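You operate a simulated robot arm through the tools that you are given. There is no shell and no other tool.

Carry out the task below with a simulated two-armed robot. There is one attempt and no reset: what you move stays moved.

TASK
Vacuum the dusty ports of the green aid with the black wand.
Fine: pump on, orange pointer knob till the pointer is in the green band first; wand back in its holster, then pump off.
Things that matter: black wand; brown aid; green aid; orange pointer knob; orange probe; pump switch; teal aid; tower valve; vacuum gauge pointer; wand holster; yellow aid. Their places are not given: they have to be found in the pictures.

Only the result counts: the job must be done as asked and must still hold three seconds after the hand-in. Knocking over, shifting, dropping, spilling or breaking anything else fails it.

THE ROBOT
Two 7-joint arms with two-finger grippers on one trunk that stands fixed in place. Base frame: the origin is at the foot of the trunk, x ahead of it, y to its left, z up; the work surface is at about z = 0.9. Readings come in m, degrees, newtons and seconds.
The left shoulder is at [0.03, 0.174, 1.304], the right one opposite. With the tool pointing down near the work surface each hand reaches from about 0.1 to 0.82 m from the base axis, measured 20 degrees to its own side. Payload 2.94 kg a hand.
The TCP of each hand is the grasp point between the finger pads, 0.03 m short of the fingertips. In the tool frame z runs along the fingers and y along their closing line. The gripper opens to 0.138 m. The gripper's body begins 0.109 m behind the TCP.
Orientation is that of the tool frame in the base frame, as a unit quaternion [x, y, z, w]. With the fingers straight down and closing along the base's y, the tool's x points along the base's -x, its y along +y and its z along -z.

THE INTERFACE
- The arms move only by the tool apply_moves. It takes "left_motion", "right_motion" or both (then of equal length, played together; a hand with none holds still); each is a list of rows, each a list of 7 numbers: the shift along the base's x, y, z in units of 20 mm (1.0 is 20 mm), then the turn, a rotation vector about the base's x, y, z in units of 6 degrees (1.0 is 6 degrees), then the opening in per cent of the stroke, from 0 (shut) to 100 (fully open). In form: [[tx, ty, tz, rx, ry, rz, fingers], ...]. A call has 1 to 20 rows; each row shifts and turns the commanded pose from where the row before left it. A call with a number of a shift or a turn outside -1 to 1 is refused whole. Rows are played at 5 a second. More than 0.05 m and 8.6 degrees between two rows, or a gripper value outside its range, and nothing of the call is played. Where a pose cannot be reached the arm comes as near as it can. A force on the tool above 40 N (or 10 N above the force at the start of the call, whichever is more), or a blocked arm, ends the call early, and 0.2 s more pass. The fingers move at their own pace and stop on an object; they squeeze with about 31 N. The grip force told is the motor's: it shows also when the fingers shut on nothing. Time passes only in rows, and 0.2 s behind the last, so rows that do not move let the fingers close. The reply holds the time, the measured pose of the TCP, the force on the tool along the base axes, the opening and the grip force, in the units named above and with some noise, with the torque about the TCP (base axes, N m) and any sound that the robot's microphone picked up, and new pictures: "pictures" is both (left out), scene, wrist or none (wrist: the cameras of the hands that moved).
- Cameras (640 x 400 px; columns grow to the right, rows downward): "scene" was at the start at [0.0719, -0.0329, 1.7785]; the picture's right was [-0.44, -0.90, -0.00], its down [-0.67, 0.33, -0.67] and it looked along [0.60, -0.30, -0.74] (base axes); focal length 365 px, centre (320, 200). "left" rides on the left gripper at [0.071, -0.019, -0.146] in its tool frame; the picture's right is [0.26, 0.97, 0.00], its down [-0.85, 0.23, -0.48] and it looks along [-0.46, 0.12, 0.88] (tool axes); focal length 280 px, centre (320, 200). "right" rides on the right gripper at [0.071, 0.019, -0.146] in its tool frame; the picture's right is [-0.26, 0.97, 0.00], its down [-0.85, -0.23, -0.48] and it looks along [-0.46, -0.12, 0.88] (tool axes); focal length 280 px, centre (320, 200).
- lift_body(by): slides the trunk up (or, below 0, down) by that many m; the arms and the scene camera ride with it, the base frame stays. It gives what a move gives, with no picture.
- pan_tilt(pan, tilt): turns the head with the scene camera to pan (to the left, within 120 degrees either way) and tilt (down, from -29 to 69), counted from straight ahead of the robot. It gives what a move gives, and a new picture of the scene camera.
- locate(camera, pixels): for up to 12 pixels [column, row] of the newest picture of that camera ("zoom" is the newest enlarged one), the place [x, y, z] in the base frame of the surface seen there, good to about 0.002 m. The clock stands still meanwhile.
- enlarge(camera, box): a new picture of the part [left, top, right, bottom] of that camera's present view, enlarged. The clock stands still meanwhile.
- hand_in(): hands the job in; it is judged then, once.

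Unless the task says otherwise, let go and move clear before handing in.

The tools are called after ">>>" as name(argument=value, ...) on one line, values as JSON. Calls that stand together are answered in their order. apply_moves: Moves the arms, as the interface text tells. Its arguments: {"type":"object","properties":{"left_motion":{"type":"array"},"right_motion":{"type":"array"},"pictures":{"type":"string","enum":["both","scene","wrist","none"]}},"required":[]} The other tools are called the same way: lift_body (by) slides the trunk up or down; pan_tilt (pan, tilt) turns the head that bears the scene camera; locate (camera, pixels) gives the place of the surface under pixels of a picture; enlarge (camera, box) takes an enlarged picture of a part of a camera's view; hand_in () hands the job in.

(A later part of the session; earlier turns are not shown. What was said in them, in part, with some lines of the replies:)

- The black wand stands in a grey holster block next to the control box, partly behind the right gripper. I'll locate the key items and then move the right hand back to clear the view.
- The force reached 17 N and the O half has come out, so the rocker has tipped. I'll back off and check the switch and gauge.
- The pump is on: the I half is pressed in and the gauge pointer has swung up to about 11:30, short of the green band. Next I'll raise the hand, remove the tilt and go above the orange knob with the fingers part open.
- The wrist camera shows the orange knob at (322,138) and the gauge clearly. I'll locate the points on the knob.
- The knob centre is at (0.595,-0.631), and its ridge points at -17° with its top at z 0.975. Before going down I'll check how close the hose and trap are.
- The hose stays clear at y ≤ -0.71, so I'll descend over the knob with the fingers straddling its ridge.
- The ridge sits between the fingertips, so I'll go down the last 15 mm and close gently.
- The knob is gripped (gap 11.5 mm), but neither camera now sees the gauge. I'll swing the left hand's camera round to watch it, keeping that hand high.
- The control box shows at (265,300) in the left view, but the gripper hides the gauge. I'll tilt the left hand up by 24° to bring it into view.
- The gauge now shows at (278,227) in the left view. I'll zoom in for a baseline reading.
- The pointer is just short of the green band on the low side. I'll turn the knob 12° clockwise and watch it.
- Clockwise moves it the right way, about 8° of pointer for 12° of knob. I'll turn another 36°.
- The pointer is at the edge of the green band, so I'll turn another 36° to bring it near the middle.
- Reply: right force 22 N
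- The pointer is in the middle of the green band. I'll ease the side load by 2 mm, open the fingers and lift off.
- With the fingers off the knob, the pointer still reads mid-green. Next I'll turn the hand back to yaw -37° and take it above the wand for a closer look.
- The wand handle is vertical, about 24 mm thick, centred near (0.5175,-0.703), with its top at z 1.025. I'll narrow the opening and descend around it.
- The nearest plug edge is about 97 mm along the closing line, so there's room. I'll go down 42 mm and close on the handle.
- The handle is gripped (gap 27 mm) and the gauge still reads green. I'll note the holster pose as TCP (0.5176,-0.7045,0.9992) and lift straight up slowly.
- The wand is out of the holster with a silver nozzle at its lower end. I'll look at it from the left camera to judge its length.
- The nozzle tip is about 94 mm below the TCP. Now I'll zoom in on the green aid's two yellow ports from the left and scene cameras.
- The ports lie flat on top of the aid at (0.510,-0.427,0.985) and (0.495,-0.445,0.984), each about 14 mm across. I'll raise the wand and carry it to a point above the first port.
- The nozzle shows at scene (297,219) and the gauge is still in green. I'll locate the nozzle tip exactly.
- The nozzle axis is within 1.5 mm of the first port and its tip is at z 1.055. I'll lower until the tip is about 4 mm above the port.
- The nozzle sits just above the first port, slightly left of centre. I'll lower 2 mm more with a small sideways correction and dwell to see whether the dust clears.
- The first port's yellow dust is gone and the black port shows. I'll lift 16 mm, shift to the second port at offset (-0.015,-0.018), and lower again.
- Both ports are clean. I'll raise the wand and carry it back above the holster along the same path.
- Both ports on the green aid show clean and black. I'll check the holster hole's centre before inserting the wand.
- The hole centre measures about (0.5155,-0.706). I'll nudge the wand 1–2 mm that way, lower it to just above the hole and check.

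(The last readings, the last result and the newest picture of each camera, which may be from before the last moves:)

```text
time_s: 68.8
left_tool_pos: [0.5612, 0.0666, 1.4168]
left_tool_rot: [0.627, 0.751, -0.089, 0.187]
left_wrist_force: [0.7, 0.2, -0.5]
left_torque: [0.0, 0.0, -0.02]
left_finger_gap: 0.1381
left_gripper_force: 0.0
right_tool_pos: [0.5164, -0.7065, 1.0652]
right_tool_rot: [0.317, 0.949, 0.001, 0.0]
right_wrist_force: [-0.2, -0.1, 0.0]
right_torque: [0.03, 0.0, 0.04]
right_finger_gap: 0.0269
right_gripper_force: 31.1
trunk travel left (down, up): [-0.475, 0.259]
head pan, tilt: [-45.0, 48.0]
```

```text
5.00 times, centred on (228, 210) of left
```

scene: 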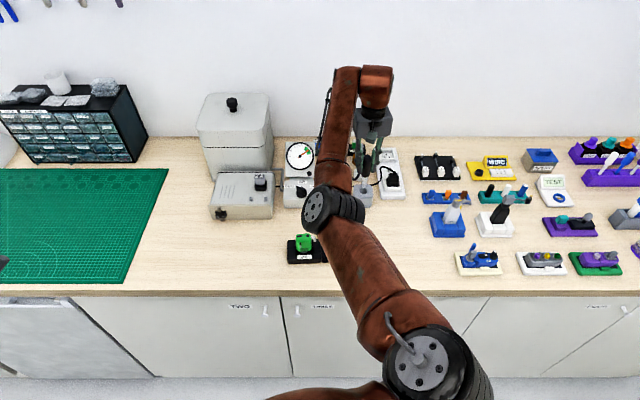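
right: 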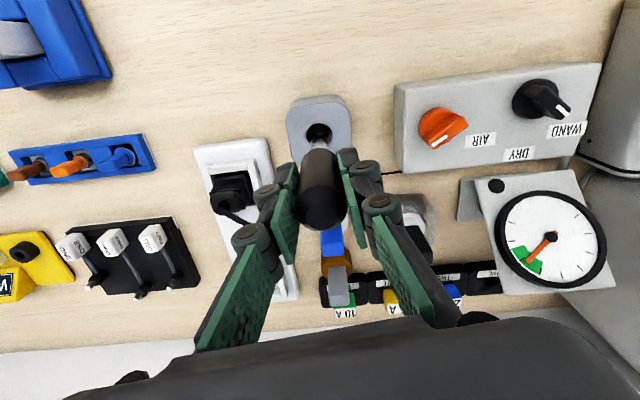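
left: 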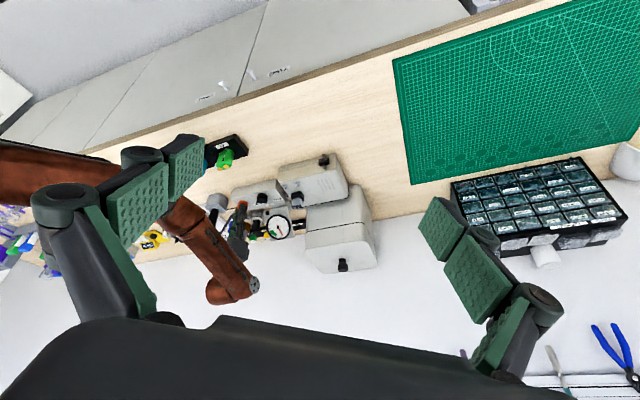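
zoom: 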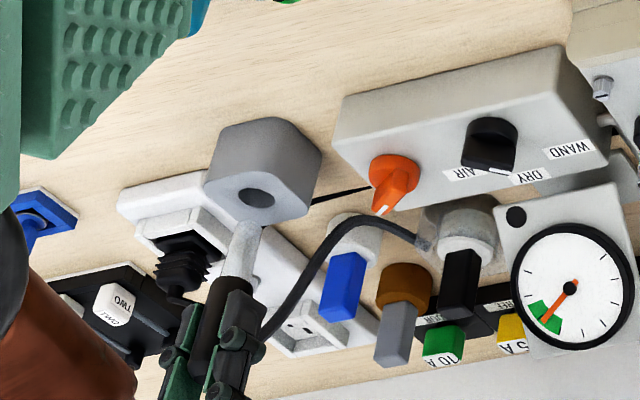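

The nozzle is over the hole within about 1.5 mm. I'll lower slowly to the original seat height and let the force limit stop me if it catches.

>>> apply_moves(right_motion=[[0.03, 0.04, -0.25, 0, 0, 0, 0], [0, 0, -0.25, 0, 0, 0, 0], [0, 0, -0.25, 0, 0, 0, 0], [0, 0, -0.25, 0, 0, 0, 0], [0, 0, -0.25, 0, 0, 0, 0], [0, 0, -0.25, 0, 0, 0, 0], [0, 0, -0.25, 0, 0, 0, 0], [0, 0, 0, 0, 0, 0, 0]], pictures="wrist")

>>> enlarge(camera="right", box=[270, 90, 370, 170])

>>> enlarge(camera="scene", box=[340, 145, 400, 215])

```text
time_s: 70.7
left_tool_pos: [0.5611, 0.0665, 1.4173]
left_tool_rot: [0.627, 0.751, -0.089, 0.188]
left_wrist_force: [0.0, 0.0, -0.5]
left_torque: [-0.01, -0.03, 0.0]
left_finger_gap: 0.1379
left_gripper_force: 0.1
right_tool_pos: [0.5173, -0.7035, 1.0306]
right_tool_rot: [0.317, 0.948, 0.001, 0.0]
right_wrist_force: [0.0, 0.1, -0.4]
right_torque: [0.02, 0.02, -0.01]
right_finger_gap: 0.0269
right_gripper_force: 30.5
trunk travel left (down, up): [-0.475, 0.259]
head pan, tilt: [-45.0, 48.0]
```

right: 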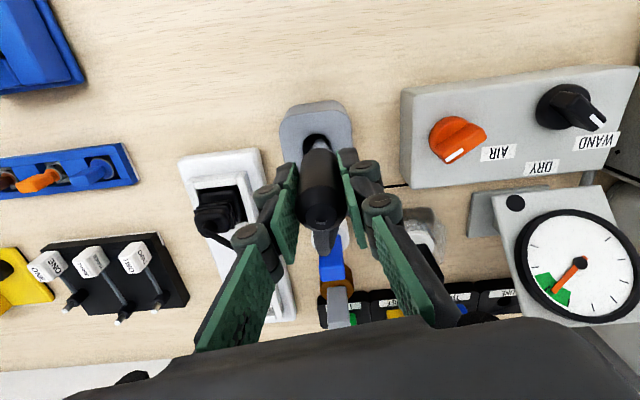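

```text
5.00 times, centred on (320, 130) of right
```

zoom: 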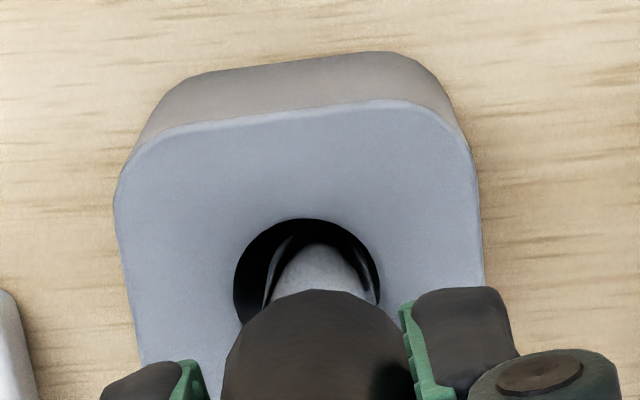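

```text
5.71 times, centred on (370, 180) of scene
```

zoom: 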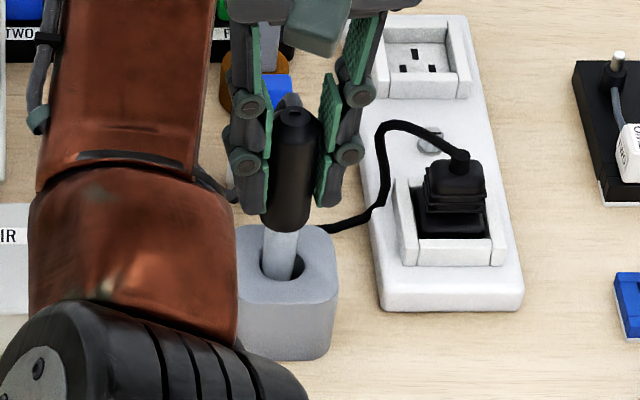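

The nozzle is in the hole but about 2 mm off towards the control box. I'll shift back 1.5 mm and finish lowering.

>>> apply_moves(right_motion=[[-0.05, -0.06, -0.1, 0, 0, 0, 0], [0, 0, -0.25, 0, 0, 0, 0], [0, 0, -0.25, 0, 0, 0, 0], [0, 0, -0.25, 0, 0, 0, 0], [0, 0, -0.25, 0, 0, 0, 0], [0, 0, -0.25, 0, 0, 0, 0], [0, 0, -0.15, 0, 0, 0, 0], [0, 0, 0, 0, 0, 0, 0]], pictures="wrist")

>>> enlarge(camera="right", box=[270, 90, 370, 170])

>>> enlarge(camera="scene", box=[340, 145, 400, 215])

```text
time_s: 72.5
left_tool_pos: [0.5609, 0.0647, 1.4179]
left_tool_rot: [0.627, 0.751, -0.091, 0.188]
left_wrist_force: [0.9, 0.2, 0.1]
left_torque: [0.01, 0.01, 0.01]
left_finger_gap: 0.138
left_gripper_force: 0.1
right_tool_pos: [0.5154, -0.7068, 0.9998]
right_tool_rot: [0.317, 0.949, -0.001, 0.001]
right_wrist_force: [0.1, 0.4, -0.5]
right_torque: [0.0, 0.02, 0.0]
right_finger_gap: 0.0266
right_gripper_force: 30.6
trunk travel left (down, up): [-0.475, 0.259]
head pan, tilt: [-45.0, 48.0]
```

right: 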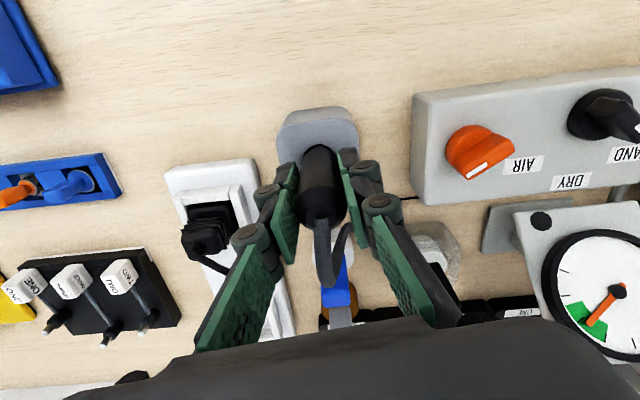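

```text
5.00 times, centred on (320, 130) of right
```

zoom: 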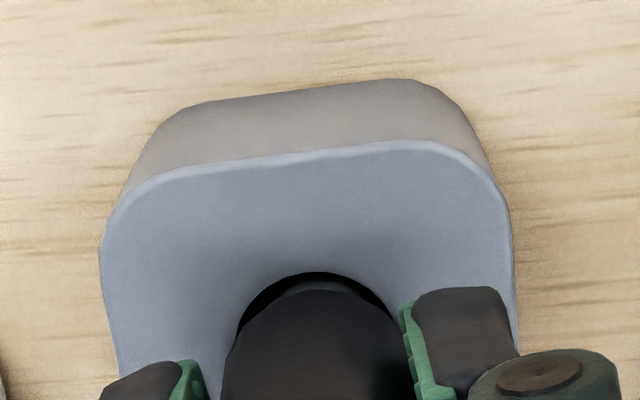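

```text
5.71 times, centred on (370, 180) of scene
```

zoom: 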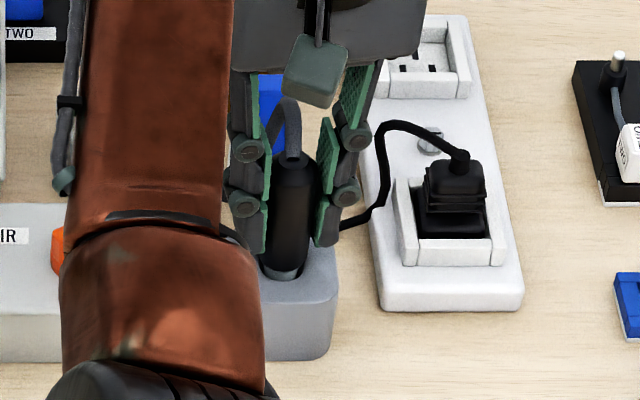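

The wand is back at its original height with no side force. I'll go down 1 mm, open the fingers and rise straight up.

>>> apply_moves(right_motion=[[0, 0, -0.06, 0, 0, 0, 0], [0, 0, 0, 0, 0, 0, 0], [0, 0, 0, 0, 0, 0, 25], [0, 0, 0, 0, 0, 0, 38], [0, 0, 0, 0, 0, 0, 40], [0, 0, 0.3, 0, 0, 0, 40], [0, 0, 0.7, 0, 0, 0, 40], [0, 0, 1, 0, 0, 0, 40], [0, 0, 1, 0, 0, 0, 40], [0, 0, 1, 0, 0, 0, 40], [0, 0, 1, 0, 0, 0, 40], [0, 0, 1, 0, 0, 0, 40], [0, 0, 1, 0, 0, 0, 40]])

>>> enlarge(camera="right", box=[240, 80, 400, 220])

>>> enlarge(camera="scene", box=[340, 145, 400, 215])

```text
time_s: 75.2
left_tool_pos: [0.56, 0.0681, 1.4183]
left_tool_rot: [0.627, 0.751, -0.089, 0.189]
left_wrist_force: [0.2, 0.4, -0.4]
left_torque: [-0.03, -0.05, -0.01]
left_finger_gap: 0.1382
left_gripper_force: 0.1
right_tool_pos: [0.517, -0.7061, 1.1392]
right_tool_rot: [0.317, 0.948, 0.0, -0.001]
right_wrist_force: [0.5, 0.0, 0.3]
right_torque: [-0.03, 0.01, -0.04]
right_finger_gap: 0.0551
right_gripper_force: 0.1
trunk travel left (down, up): [-0.475, 0.259]
head pan, tilt: [-45.0, 48.0]
```

scene: 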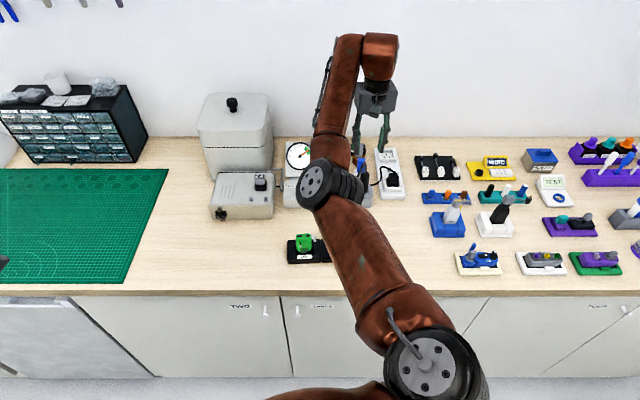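
right: 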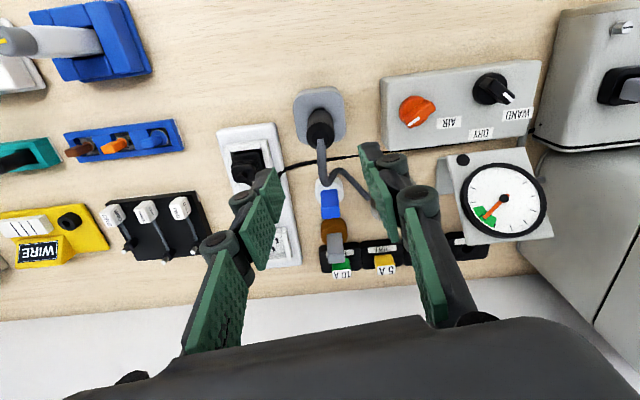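

```text
2.86 times, centred on (320, 150) of right
```

zoom: 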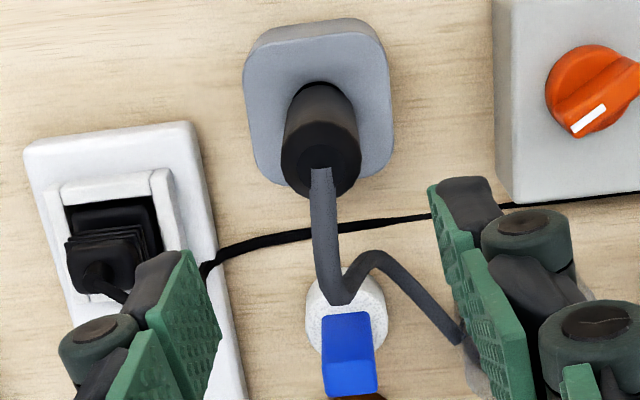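

```text
5.71 times, centred on (370, 180) of scene
```

zoom: 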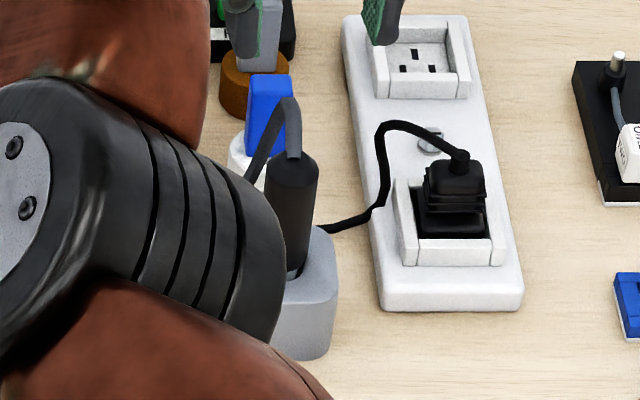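

The wand stands in its holster as before. I'll check its seated height, then move the right hand away towards the pump switch.

>>> locate(camera="right", pixels=[[320, 130], [313, 140], [326, 140], [320, 122], [320, 112]])

>>> apply_moves(right_motion=[[0, 1, 0, 0, 0, 0, 0], [0, 1, 0, 0, 0, 0, 0], [0, 1, 0, 0, 0, 0, 0], [0, 1, 0, 0, 0, 0, 0], [0, 1, 0, 0, 0, 0, 0], [0, 1, 0, 0, 0, 0, 0], [0, 1, 0, 0, 0, 0, 0], [0, 1, 0, 0, 0, 0, 0], [0, 1, 0, 0, 0, 0, 0], [0, 1, 0, 0, 0, 0, 0], [0, 1, 0, 0, 0, 0, 0], [0.2, 1, 0, 0, 0, 0, 0], [0.2, 1, 0, 0, 0, 0, 0], [0.2, 1, 0, 0, 0, 0, 0], [0.2, 1, 0, 0, 0, 0, 0], [0.2, 1, 0, 0, 0, 0, 0], [0.2, 1, 0, 0, 0, 0, 0], [0.2, 1, 0, 0, 0, 0, 0], [0.2, 1, 0, 0, 0, 0, 0], [0.2, 1, 0, 0, 0, 0, 0]])

>>> enlarge(camera="scene", box=[280, 135, 400, 215])

```text
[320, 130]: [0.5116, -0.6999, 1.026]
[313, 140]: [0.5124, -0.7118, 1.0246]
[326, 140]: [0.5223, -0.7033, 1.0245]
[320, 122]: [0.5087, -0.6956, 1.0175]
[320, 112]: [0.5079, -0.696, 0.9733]
```

```text
time_s: 79.5
left_tool_pos: [0.5604, 0.0677, 1.4169]
left_tool_rot: [0.627, 0.751, -0.09, 0.188]
left_wrist_force: [0.1, 0.8, 0.8]
left_torque: [-0.05, -0.03, 0.02]
left_finger_gap: 0.1379
left_gripper_force: 0.1
right_tool_pos: [0.552, -0.3057, 1.1399]
right_tool_rot: [0.316, 0.949, 0.0, 0.0]
right_wrist_force: [-0.1, -0.2, 0.2]
right_torque: [-0.03, -0.01, 0.02]
right_finger_gap: 0.0
right_gripper_force: 28.3
trunk travel left (down, up): [-0.475, 0.259]
head pan, tilt: [-45.0, 48.0]
```

scene: 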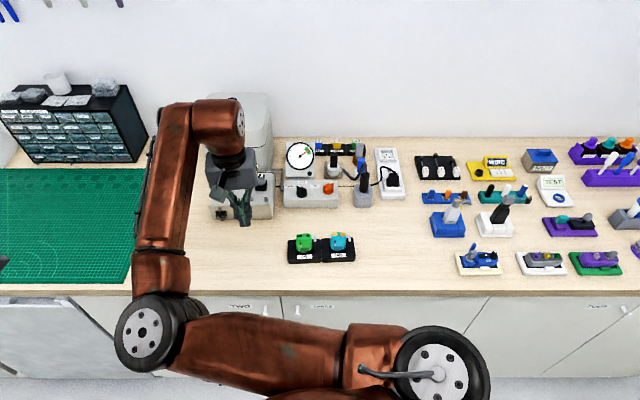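
right: 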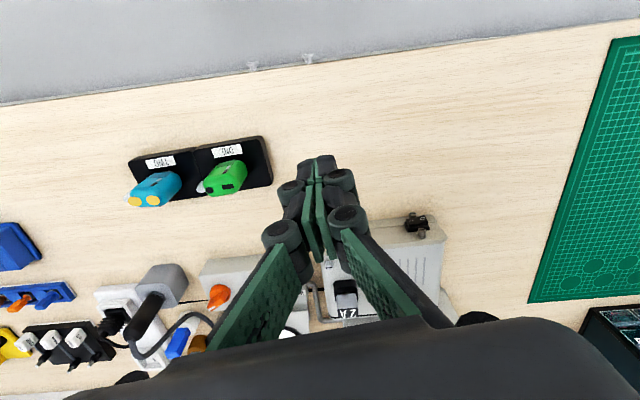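

```text
5.00 times, centred on (340, 175) of scene
```

zoom: 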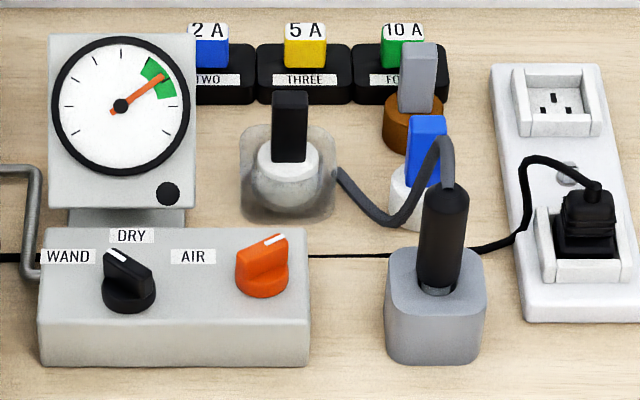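

The wand top is at z 1.0245 as before and the gauge is still green. Next is the O side: I'll move the left hand clear, tilt the right hand again and line it up with the O half.

>>> apply_moves(left_motion=[[0, 1, 0.2, 0, 0, 0, 100], [0, 1, 0.2, 0, 0, 0, 100], [0, 1, 0.2, 0, 0, 0, 100], [0, 1, 0.2, 0, 0, 0, 100], [0, 1, 0.2, 0, 0, 0, 100], [0, 1, 0.2, 0, 0, 0, 100], [0, 1, 0.2, 0, 0, 0, 100], [0, 0, 0, 0, 0, 0, 100], [0, 0, 0, 0, 0, 0, 100], [0, 0, 0, 0, 0, 0, 100], [0, 0, 0, 0, 0, 0, 100], [0, 0, 0, 0, 0, 0, 100], [0, 0, 0, 0, 0, 0, 100], [0, 0, 0, 0, 0, 0, 100], [0, 0, 0, 0, 0, 0, 100], [0, 0, 0, 0, 0, 0, 100], [0, 0, 0, 0, 0, 0, 100], [0, 0, 0, 0, 0, 0, 100], [0, 0, 0, 0, 0, 0, 100]], right_motion=[[0.785, 0.208, 0, 0, 0, -0.675, 0], [0.785, 0.208, 0, 0, 0, -0.675, 0], [0.785, 0.208, 0, -0.667, -0.66, 0, 0], [0.785, 0.208, 0, -0.667, -0.66, 0, 0], [0.785, 0.208, 0, -0.667, -0.66, 0, 0], [0.785, 0.208, 0, -0.667, -0.66, 0, 0], [0.785, 0.208, 0, -0.667, -0.66, 0, 0], [0.785, 0.208, 0, -0.667, -0.66, 0, 0], [0.785, 0.208, 0, -0.667, -0.66, 0, 0], [0.785, 0.208, 0, -0.667, -0.66, 0, 0], [0, 0, -1, 0, 0, 0, 0], [0, 0, -1, 0, 0, 0, 0], [0, 0, -1, 0, 0, 0, 0], [0, 0, -1, 0, 0, 0, 0], [0, 0, -1, 0, 0, 0, 0], [0, 0, -1, 0, 0, 0, 0], [0, 0, -1, 0, 0, 0, 0], [0, 0, -0.7, 0, 0, 0, 0], [0, 0, 0, 0, 0, 0, 0]])

>>> enlarge(camera="right", box=[240, 110, 400, 230])

```text
time_s: 83.7
left_tool_pos: [0.5595, 0.2071, 1.4448]
left_tool_rot: [0.627, 0.751, -0.09, 0.188]
left_wrist_force: [-0.5, 0.9, 0.5]
left_torque: [0.0, -0.01, 0.03]
left_finger_gap: 0.1381
left_gripper_force: 0.0
right_tool_pos: [0.7225, -0.2989, 1.0158]
right_tool_rot: [0.364, 0.837, -0.163, 0.376]
right_wrist_force: [0.0, -0.2, -0.3]
right_torque: [-0.02, 0.03, -0.03]
right_finger_gap: 0.0
right_gripper_force: 28.3
trunk travel left (down, up): [-0.475, 0.259]
head pan, tilt: [-45.0, 48.0]
stopped in row 19 (right hand): the arm was blocked; the commanded pose is now the measured one
```

scene: 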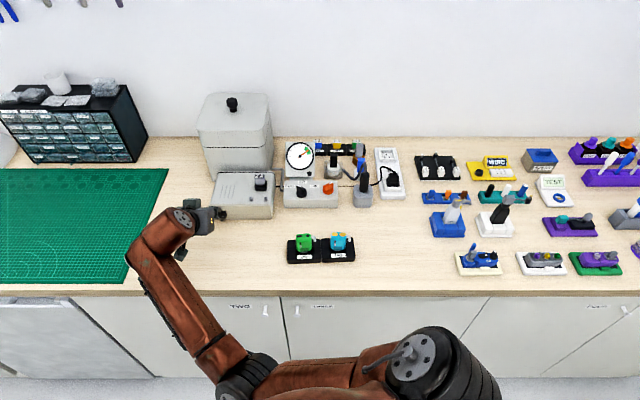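
right: 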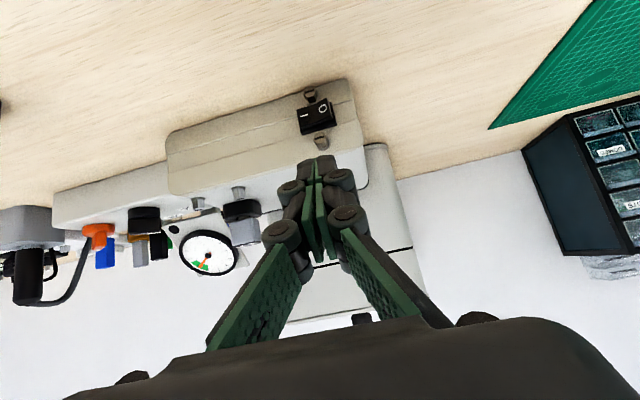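
left: 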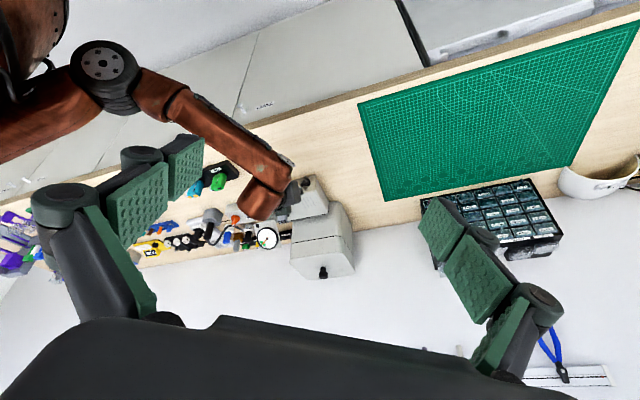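

```text
3.33 times, centred on (320, 170) of right
```

zoom: 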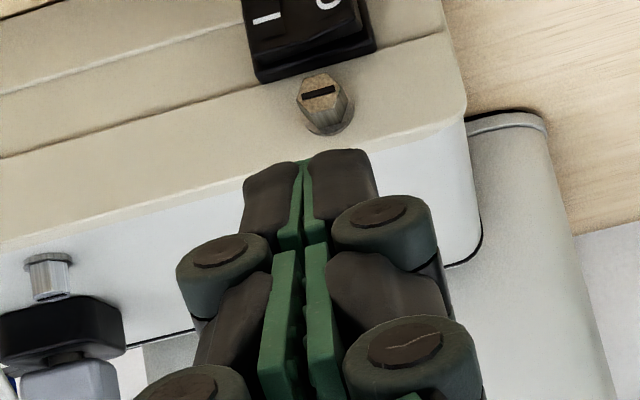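

The arm was blocked (a reach limit) at (0.7225,-0.2989,1.016), with nothing touched and the wrist force near zero. I'll turn the tilted hand 30° so it comes from the robot's side, which is easier to reach, while backing away.

>>> apply_moves(right_motion=[[-0.4, 0.2, 0.6, 0, 0, 0.4, 0], [-0.4, 0.3, 0.6, 0, 0, 0.77, 0], [-0.4, 0.3, 0.2, 0, 0, 0.77, 0], [-0.4, 0.3, 0, 0, 0, 0.77, 0], [-0.3, 0.3, 0, 0, 0, 0.77, 0], [-0.2, 0.3, 0, 0, 0, 0.77, 0], [0, 0.2, 0, 0, 0, 0.77, 0], [0, 0, 0, 0, 0, 0, 0]])

>>> enlarge(camera="right", box=[240, 70, 400, 190])

```text
time_s: 85.7
left_tool_pos: [0.5606, 0.2062, 1.4455]
left_tool_rot: [0.627, 0.75, -0.091, 0.188]
left_wrist_force: [-0.4, 0.3, 0.0]
left_torque: [0.02, 0.02, -0.02]
left_finger_gap: 0.138
left_gripper_force: 0.0
right_tool_pos: [0.6899, -0.3105, 1.0755]
right_tool_rot: [0.142, 0.887, -0.103, 0.427]
right_wrist_force: [-0.7, 0.1, -0.1]
right_torque: [-0.01, 0.0, 0.01]
right_finger_gap: 0.0004
right_gripper_force: 28.9
trunk travel left (down, up): [-0.475, 0.259]
head pan, tilt: [-45.0, 48.0]
stopped in row 8 (right hand): the arm was blocked; the commanded pose is now the measured one
```

scene: 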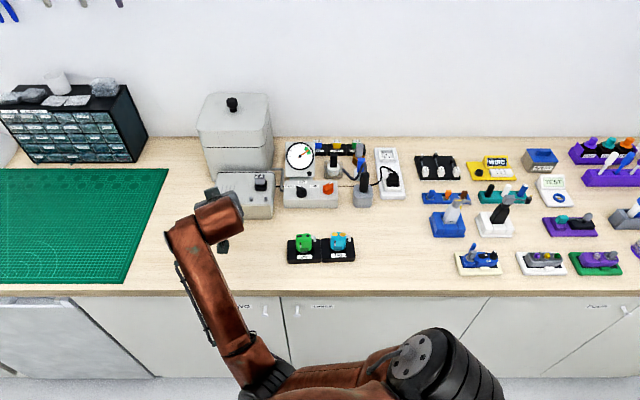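
right: 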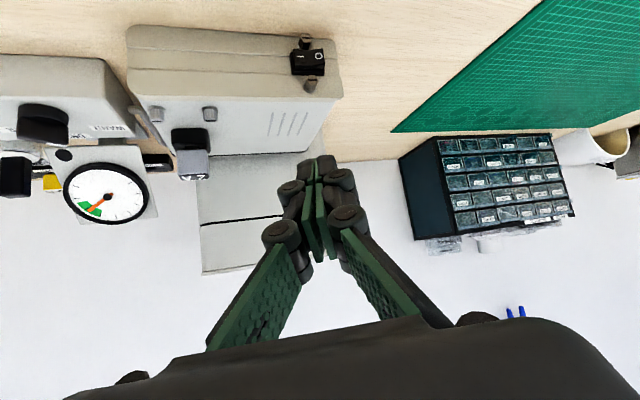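

```text
3.33 times, centred on (320, 130) of right
```

zoom: 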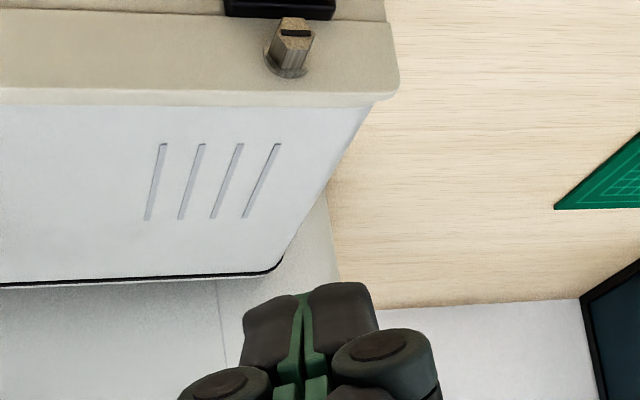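

The arm is still being stopped from moving left. I'll look around with the head to see what the elbow is doing.

>>> pan_tilt(pan=-10, tilt=65)

```text
time_s: 86.7
left_tool_pos: [0.5607, 0.2075, 1.446]
left_tool_rot: [0.627, 0.751, -0.09, 0.188]
left_wrist_force: [0.3, 0.0, -0.2]
left_torque: [0.0, 0.0, 0.01]
left_finger_gap: 0.1381
left_gripper_force: 0.1
right_tool_pos: [0.6885, -0.3108, 1.0732]
right_tool_rot: [0.141, 0.887, -0.101, 0.427]
right_wrist_force: [-0.6, 0.5, -0.2]
right_torque: [0.01, 0.01, 0.03]
right_finger_gap: 0.0
right_gripper_force: 28.4
trunk travel left (down, up): [-0.475, 0.259]
head pan, tilt: [-10.0, 65.0]
```

scene: 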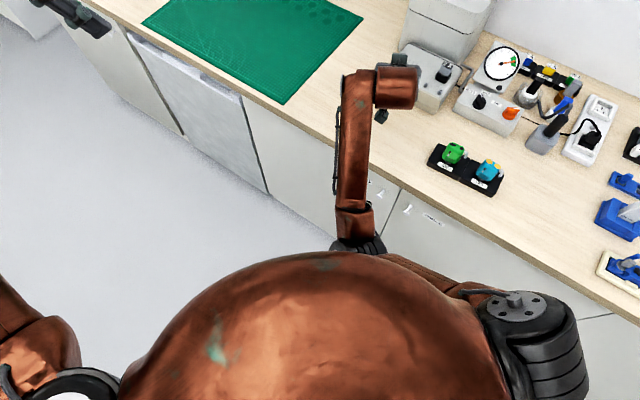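

The right elbow has swung inward against the robot's body, which is what blocks it. The left arm approaches the switch naturally from that side, so I'll retreat the right arm to the right and use the left one for pump off.

>>> apply_moves(right_motion=[[-0.3, -0.3, 1, 0, 0, 0, 0], [-0.3, -0.3, 1, 0, 0, 0, 0], [-0.3, -0.3, 1, 0, 0, 0, 0], [-0.9, -0.9, 0.25, 0.329, 0.802, 0, 0], [-0.9, -0.9, 0.25, 0.329, 0.802, 0, 0], [-0.9, -0.9, 0.25, 0.329, 0.802, 0, 0], [-0.9, -0.9, 0.25, 0.329, 0.802, 0, 0], [-0.9, -0.9, 0.25, 0.329, 0.802, 0, 0], [-0.9, -0.9, 0.25, 0.329, 0.802, 0, 0], [-0.9, -0.9, 0.25, 0.329, 0.802, 0, 0], [-0.9, -0.9, 0.25, 0.329, 0.802, 0, 0], [-0.9, -0.9, 0.25, 0.329, 0.802, 0, 0], [-0.9, -0.9, 0.25, 0.329, 0.802, 0, 0], [-0.9, -0.9, 0, 0, 0, 0, 0], [-0.9, -0.9, 0, 0, 0, 0, 0], [0, 0, 0, 0, 0, 0, 0]])

>>> pan_tilt(pan=-35, tilt=52)

```text
time_s: 90.1
left_tool_pos: [0.5603, 0.2074, 1.446]
left_tool_rot: [0.627, 0.751, -0.09, 0.188]
left_wrist_force: [0.2, -0.8, -0.5]
left_torque: [0.03, 0.03, 0.03]
left_finger_gap: 0.1381
left_gripper_force: 0.0
right_tool_pos: [0.4558, -0.5405, 1.181]
right_tool_rot: [0.157, 0.988, 0.001, -0.001]
right_wrist_force: [0.9, 0.1, -0.1]
right_torque: [0.0, -0.01, 0.03]
right_finger_gap: 0.0
right_gripper_force: 28.1
trunk travel left (down, up): [-0.475, 0.259]
head pan, tilt: [-10.0, 65.0]
```

scene: 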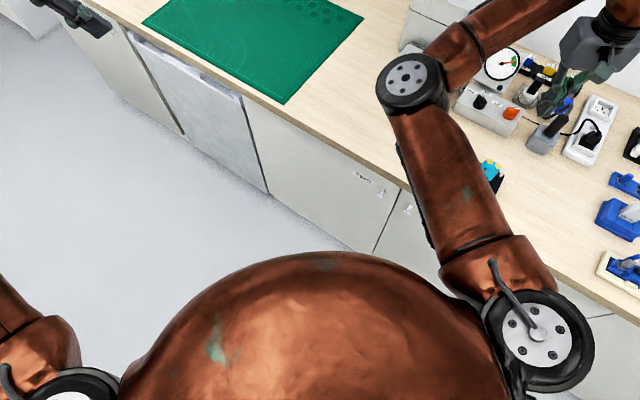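
right: 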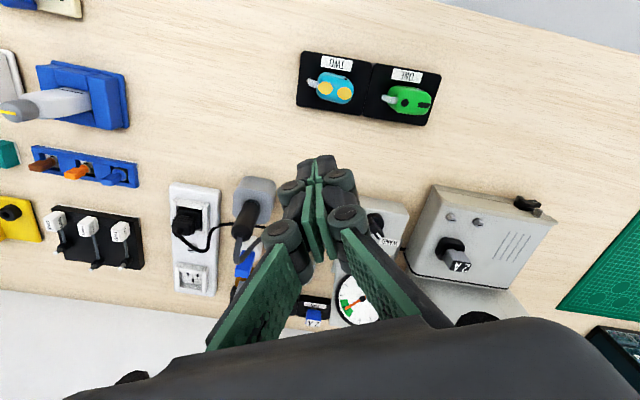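

```text
time_s: 91.0
left_tool_pos: [0.5602, 0.2068, 1.4457]
left_tool_rot: [0.627, 0.751, -0.089, 0.187]
left_wrist_force: [0.1, -0.3, -1.0]
left_torque: [-0.01, -0.03, 0.01]
left_finger_gap: 0.1379
left_gripper_force: 0.1
right_tool_pos: [0.4545, -0.5411, 1.1817]
right_tool_rot: [0.157, 0.988, 0.002, -0.001]
right_wrist_force: [0.4, 1.0, -0.3]
right_torque: [-0.01, 0.01, 0.01]
right_finger_gap: 0.0001
right_gripper_force: 28.3
trunk travel left (down, up): [-0.475, 0.259]
head pan, tilt: [-35.0, 52.0]
```

scene: 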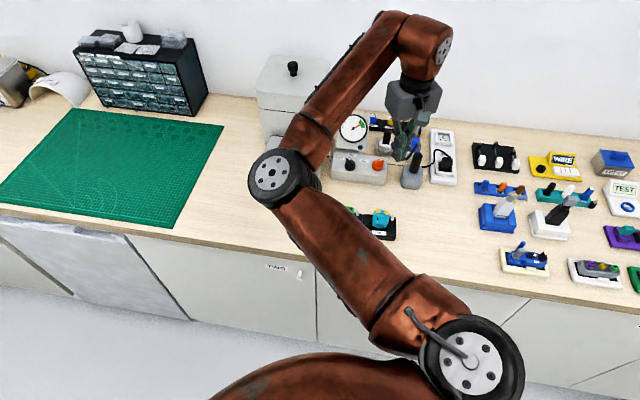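

I'll move the right hand further back and right to clear its elbow, and straighten the left hand to yaw -45° at the same time.

>>> apply_moves(left_motion=[[0, 0, 0, 0.728, 0.336, 0, 0], [0, 0, 0, 0.728, 0.336, 0, 0], [0, 0, 0, 0.728, 0.336, 0, 0], [0, 0, 0, 0.728, 0.336, 0, 0], [0, 0, 0, 0.728, 0.336, 0, 0], [0, 0, 0, 0, 0, 0.833, 0], [0, 0, 0, 0, 0, 0.833, 0], [0, 0, 0, 0, 0, 0.833, 0], [0, 0, 0, 0, 0, 0.833, 0], [0, 0, 0, 0, 0, 0.833, 0], [0, 0, 0, 0, 0, 0.833, 0], [0, 0, 0, 0, 0, 0.833, 0]], right_motion=[[-0.6, -0.8, 0.5, 0, 0, 0.22, 0], [-0.6, -0.8, 0.5, 0, 0, 0.22, 0], [-0.6, -0.8, 0.5, 0, 0, 0.22, 0], [-0.6, -0.8, 0.5, 0, 0, 0.22, 0], [-0.6, -0.8, 0.5, 0, 0, 0.22, 0], [-0.6, -0.8, 0.5, 0, 0, 0.22, 0], [-0.6, -0.8, 0.5, 0, 0, 0.22, 0], [-0.6, -0.8, 0.5, 0, 0, 0.22, 0], [-0.6, -0.8, 0.5, 0, 0, 0.22, 0], [-0.6, -0.8, 0.5, 0, 0, 0.22, 0], [-0.6, -0.8, 0.5, 0, 0, 0.22, 0], [-0.6, -0.8, 0.5, 0, 0, 0.22, 0]])

```text
time_s: 93.5
left_tool_pos: [0.56, 0.2065, 1.4446]
left_tool_rot: [0.38, 0.925, 0.0, 0.0]
left_wrist_force: [-1.0, -1.1, -0.4]
left_torque: [0.03, -0.04, 0.02]
left_finger_gap: 0.0
left_gripper_force: 28.2
right_tool_pos: [0.3102, -0.7346, 1.3019]
right_tool_rot: [0.019, 1.0, 0.002, 0.0]
right_wrist_force: [0.0, -0.2, -0.2]
right_torque: [-0.02, -0.03, -0.02]
right_finger_gap: 0.0
right_gripper_force: 27.7
trunk travel left (down, up): [-0.475, 0.259]
head pan, tilt: [-35.0, 52.0]
```

scene: 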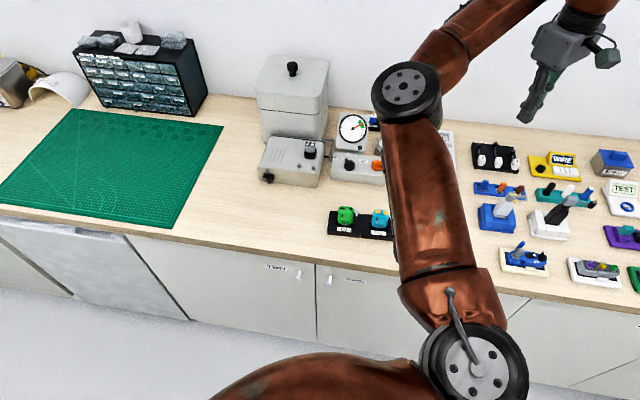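
right: 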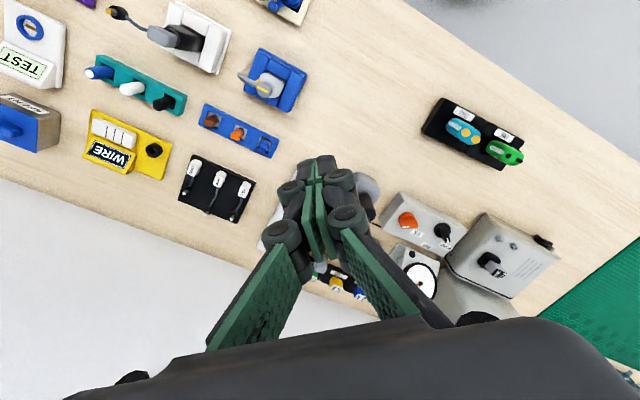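
left: 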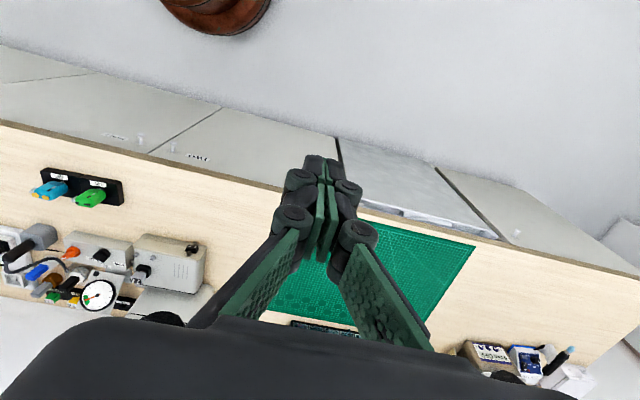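

The way is clear: the right arm is well off to the side. I'll tilt the left hand and bring it towards the pump front.

>>> apply_moves(left_motion=[[0.25, -0.9, -0.3, -0.667, -0.66, 0, 0], [0.25, -0.9, -0.3, -0.667, -0.66, 0, 0], [0.25, -0.9, -0.3, -0.667, -0.66, 0, 0], [0.25, -0.9, -0.3, -0.667, -0.66, 0, 0], [0.25, -0.9, -0.3, -0.667, -0.66, 0, 0], [0.25, -0.9, -0.3, -0.667, -0.66, 0, 0], [0.25, -0.9, -0.3, -0.667, -0.66, 0, 0], [0.25, -0.9, -0.3, -0.667, -0.66, 0, 0], [0.35, -1, -0.9, 0, 0, 0, 0], [0.35, -1, -0.9, 0, 0, 0, 0], [0.35, -1, -0.9, 0, 0, 0, 0], [0.35, -1, -0.9, 0, 0, 0, 0], [0.35, -1, -0.9, 0, 0, 0, 0], [0.35, -1, -0.9, 0, 0, 0, 0], [0.35, -1, -0.9, 0, 0, 0, 0], [0.35, -1, -0.9, 0, 0, 0, 0], [0.35, -1, -0.9, 0, 0, 0, 0], [0.35, -1, -0.9, 0, 0, 0, 0], [0, 0, 0, 0, 0, 0, 0]])

```text
time_s: 97.5
left_tool_pos: [0.6702, -0.1361, 1.217]
left_tool_rot: [0.351, 0.855, -0.149, 0.352]
left_wrist_force: [-0.3, 0.0, -0.4]
left_torque: [-0.01, 0.0, 0.0]
left_finger_gap: 0.0
left_gripper_force: 28.6
right_tool_pos: [0.3105, -0.7338, 1.3029]
right_tool_rot: [0.02, 1.0, 0.003, -0.001]
right_wrist_force: [-0.6, 0.7, -0.5]
right_torque: [-0.05, -0.01, 0.0]
right_finger_gap: 0.0
right_gripper_force: 28.7
trunk travel left (down, up): [-0.475, 0.259]
head pan, tilt: [-35.0, 52.0]
```

scene: 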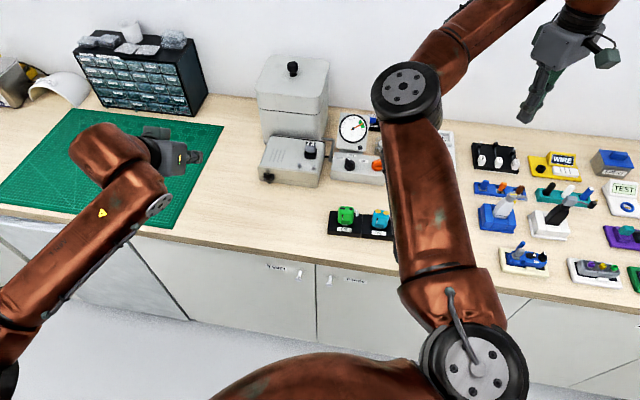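
left: 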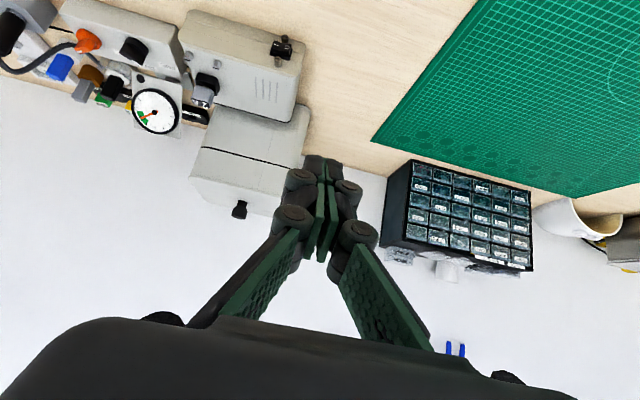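

The left hand holds the right tilt. I'll lower it to the start point in front of the O half.

>>> apply_moves(left_motion=[[0.133, -0.504, -0.967, 0, 0, 0, 0], [0.133, -0.504, -0.967, 0, 0, 0, 0], [0.133, -0.504, -0.967, 0, 0, 0, 0], [0.133, -0.504, -0.967, 0, 0, 0, 0], [0.133, -0.504, -0.967, 0, 0, 0, 0], [0.133, -0.504, -0.967, 0, 0, 0, 0], [0.133, -0.504, -0.967, 0, 0, 0, 0], [0.133, -0.504, -0.967, 0, 0, 0, 0], [0.133, -0.504, -0.967, 0, 0, 0, 0], [0.133, -0.504, -0.967, 0, 0, 0, 0], [0.133, -0.504, -0.967, 0, 0, 0, 0], [0.133, -0.504, -0.967, 0, 0, 0, 0], [0, 0, 0, 0, 0, 0, 0]])

>>> enlarge(camera="left", box=[240, 110, 400, 230])

```text
time_s: 100.3
left_tool_pos: [0.703, -0.2582, 0.9866]
left_tool_rot: [0.351, 0.855, -0.149, 0.352]
left_wrist_force: [-0.2, -0.4, 0.1]
left_torque: [-0.03, 0.0, 0.0]
left_finger_gap: 0.0002
left_gripper_force: 28.7
right_tool_pos: [0.3121, -0.733, 1.3031]
right_tool_rot: [0.021, 1.0, 0.002, -0.001]
right_wrist_force: [0.1, 0.0, -0.5]
right_torque: [0.0, 0.0, -0.01]
right_finger_gap: 0.0
right_gripper_force: 27.9
trunk travel left (down, up): [-0.475, 0.259]
head pan, tilt: [-35.0, 52.0]
```

scene: 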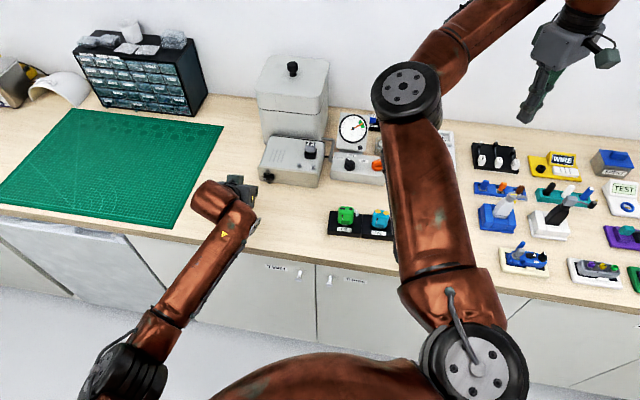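
left: 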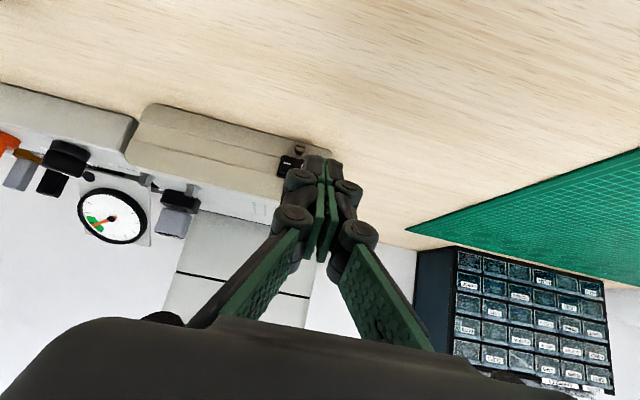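

```text
3.33 times, centred on (320, 170) of left
```

zoom: 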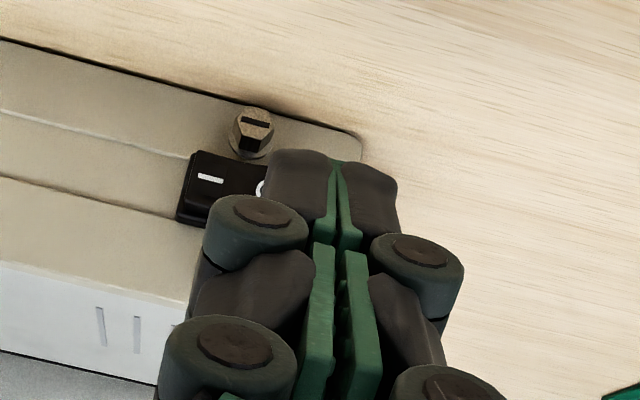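

The fingertip overlaps the O mark and mirrors the earlier I press. I'll lower to z 0.950 and approach to just short of contact.

>>> apply_moves(left_motion=[[0, 0, -0.61, 0, 0, 0, 0], [0, 0, -0.61, 0, 0, 0, 0], [0, 0, -0.61, 0, 0, 0, 0], [0.413, -0.417, 0, 0, 0, 0, 0], [0.413, -0.417, 0, 0, 0, 0, 0], [0.413, -0.417, 0, 0, 0, 0, 0], [0.413, -0.417, 0, 0, 0, 0, 0], [0.413, -0.417, 0, 0, 0, 0, 0], [0, 0, 0, 0, 0, 0, 0]], pictures="wrist")

>>> enlarge(camera="left", box=[240, 110, 400, 230])

```text
time_s: 102.3
left_tool_pos: [0.7453, -0.2993, 0.9489]
left_tool_rot: [0.352, 0.854, -0.149, 0.352]
left_wrist_force: [-1.0, -0.1, 0.7]
left_torque: [-0.02, 0.0, 0.01]
left_finger_gap: 0.0001
left_gripper_force: 28.5
right_tool_pos: [0.3117, -0.7337, 1.3022]
right_tool_rot: [0.02, 1.0, 0.002, -0.001]
right_wrist_force: [0.7, 0.4, -0.7]
right_torque: [-0.01, 0.02, 0.0]
right_finger_gap: 0.0
right_gripper_force: 29.0
trunk travel left (down, up): [-0.475, 0.259]
head pan, tilt: [-35.0, 52.0]
```

left: 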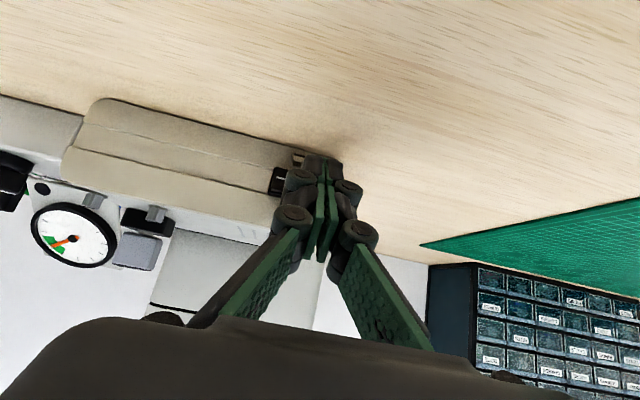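

```text
3.33 times, centred on (320, 170) of left
```

zoom: 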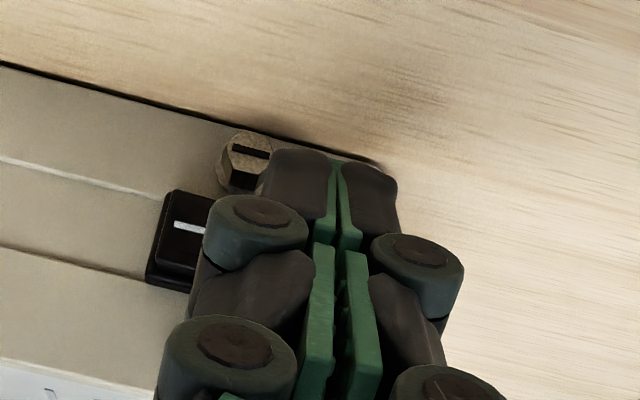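

The tip is slightly closer to the lower screw than on the I press. I'll shift 1.5 mm outward and push in 2 mm steps.

>>> apply_moves(left_motion=[[0.053, 0.053, 0.06, 0, 0, 0, 0], [0.0704, -0.0711, 0, 0, 0, 0, 0], [0.0704, -0.0711, 0, 0, 0, 0, 0], [0.0704, -0.0711, 0, 0, 0, 0, 0], [0.0704, -0.0711, 0, 0, 0, 0, 0], [0.0704, -0.0711, 0, 0, 0, 0, 0], [0.0704, -0.0711, 0, 0, 0, 0, 0], [0, 0, 0, 0, 0, 0, 0]], pictures="both")

>>> enlarge(camera="left", box=[240, 110, 400, 230])

>>> enlarge(camera="scene", box=[320, 100, 400, 150])

```text
time_s: 104.2
left_tool_pos: [0.7503, -0.3053, 0.9456]
left_tool_rot: [0.352, 0.854, -0.15, 0.353]
left_wrist_force: [-3.6, 1.0, 0.2]
left_torque: [0.0, -0.01, -0.02]
left_finger_gap: 0.0001
left_gripper_force: 27.9
left hand out of reach, approached as far as the arm can: row 6, 7
right_tool_pos: [0.3114, -0.7327, 1.3036]
right_tool_rot: [0.02, 1.0, 0.002, -0.002]
right_wrist_force: [0.4, 1.3, -0.1]
right_torque: [0.01, 0.04, 0.0]
right_finger_gap: 0.0
right_gripper_force: 28.3
trunk travel left (down, up): [-0.475, 0.259]
head pan, tilt: [-35.0, 52.0]
```

scene: 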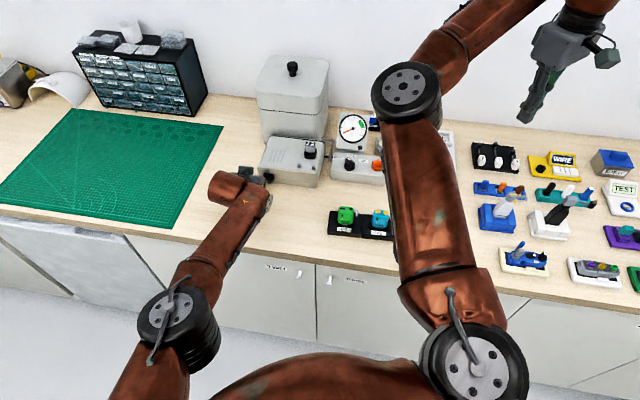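
left: 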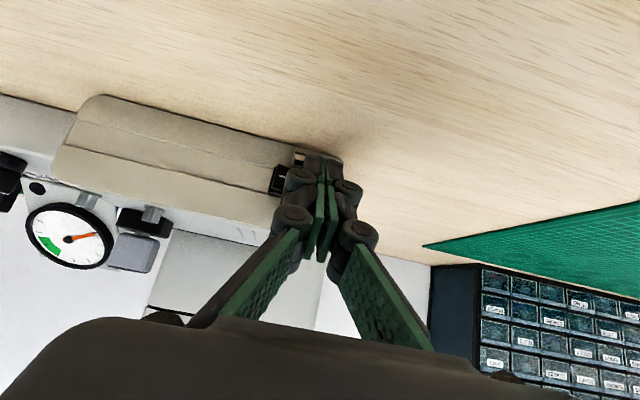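

```text
3.33 times, centred on (320, 170) of left
```

zoom: 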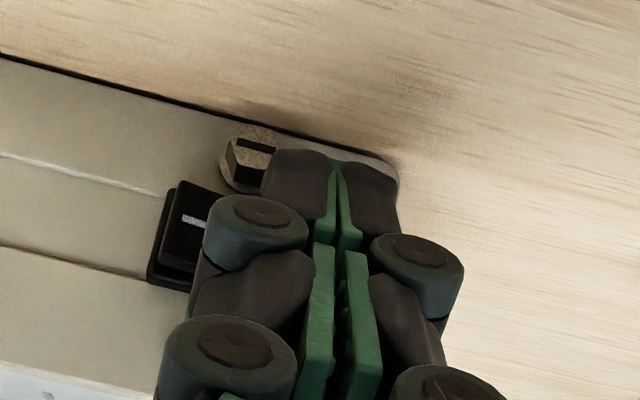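

```text
8.00 times, centred on (360, 125) of scene
```

zoom: 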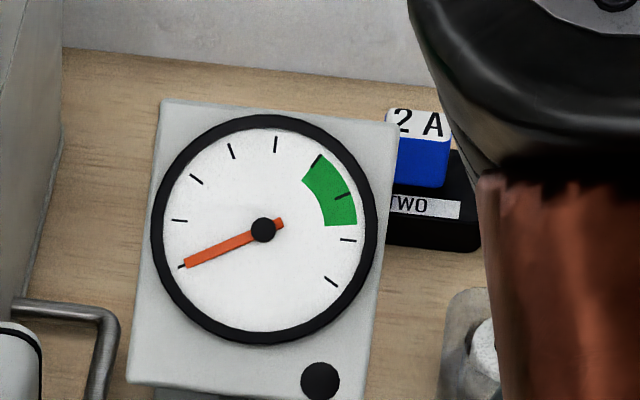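

The gauge has dropped back to rest and the I half has popped out, so the pump is off. I'll back the left hand away and check the switch.

>>> apply_moves(left_motion=[[-0.35, 0.356, 0, 0, 0, 0, 0], [-0.35, 0.356, 0, 0, 0, 0, 0], [-0.35, 0.356, 0.2, 0, 0, 0, 0], [-0.4, 0.6, 0.6, 0, 0, 0, 0], [-0.4, 0.6, 0.8, 0, 0, 0, 0], [-0.4, 0.8, 1, 0, 0, 0, 0], [-0.4, 0.8, 1, 0, 0, 0, 0], [-0.4, 0.8, 1, 0, 0, 0, 0], [-0.4, 0.8, 1, 0, 0, 0, 0], [-0.4, 0.8, 1, 0, 0, 0, 0], [-0.4, 0.8, 1, 0, 0, 0, 0]])

>>> enlarge(camera="left", box=[200, 20, 360, 120])

>>> enlarge(camera="scene", box=[250, 100, 410, 250])

```text
time_s: 106.5
left_tool_pos: [0.666, -0.1622, 1.0989]
left_tool_rot: [0.351, 0.855, -0.149, 0.353]
left_wrist_force: [-0.2, -0.1, -0.4]
left_torque: [-0.02, -0.01, 0.0]
left_finger_gap: 0.0
left_gripper_force: 28.5
left hand out of reach, approached as far as the arm can: row 1
right_tool_pos: [0.311, -0.7344, 1.3029]
right_tool_rot: [0.02, 1.0, 0.002, -0.002]
right_wrist_force: [-0.3, 0.0, -0.4]
right_torque: [-0.01, 0.03, 0.02]
right_finger_gap: 0.0003
right_gripper_force: 28.8
trunk travel left (down, up): [-0.475, 0.259]
head pan, tilt: [-35.0, 52.0]
```

scene: 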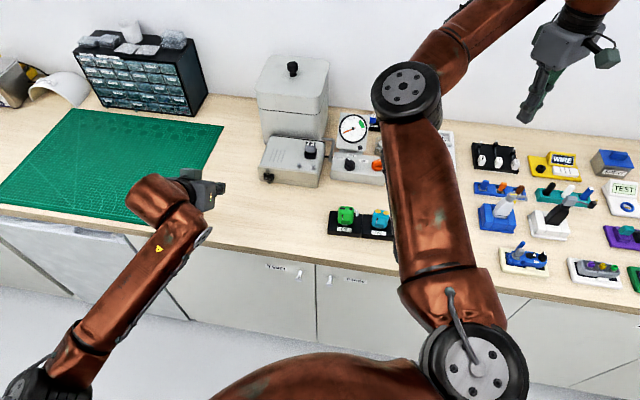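
left: 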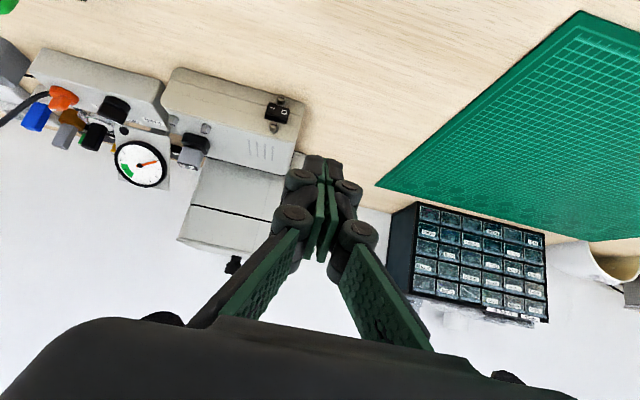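

```text
4.00 times, centred on (280, 70) of left
```

zoom: 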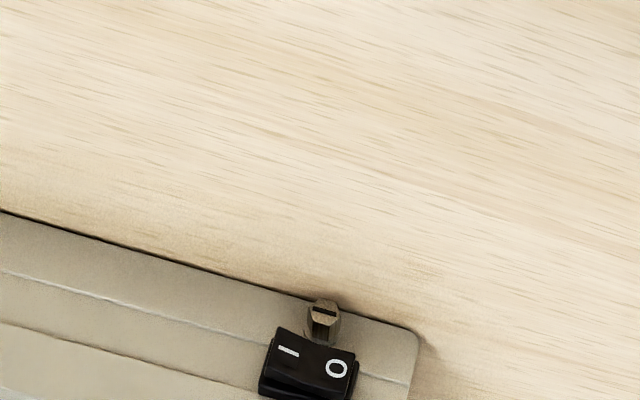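

```text
2.67 times, centred on (330, 175) of scene
```

zoom: 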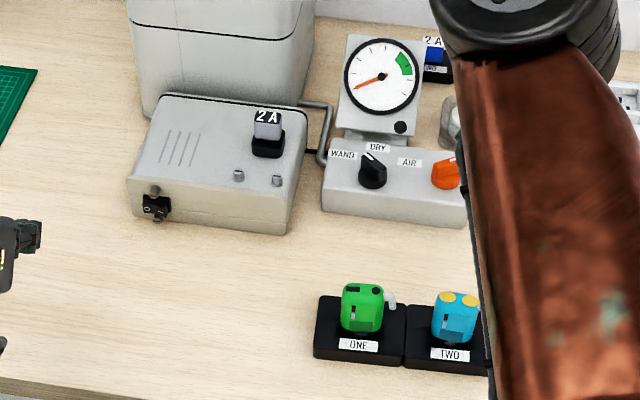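

The switch shows I out and O in, the gauge is at rest, both green ports are clean, and the wand was confirmed seated at z 1.0245. Both hands are empty and clear, so I'm handing in.

>>> hand_in()

```text
The job is handed in.
```

I vacuumed both ports of the green aid with the black wand, and the job is handed in; I haven't seen the judge's result.

1. **Pump on:** I pressed the I side of the pump switch, and the gauge pointer rose.
2. **Orange knob:** I turned it clockwise until the pointer sat in the middle of the green band. It stayed in the band through the vacuuming and until the pump went off.
3. **Ports:** The yellow dust cleared from both ports. The other aid on the stand (teal, stand TWO) still has its dust.
4. **Wand:** It is back in its holster, with its top at the same height as before.
5. **Pump off:** I pressed the O side last, and the gauge dropped back to rest.

The valve was already on WAND, so I left it alone. The right arm stopped short of the switch when I went to turn the pump off, probably because its elbow was against the robot's body. I used the left arm for that press instead. I saw nothing else shifted or knocked over.
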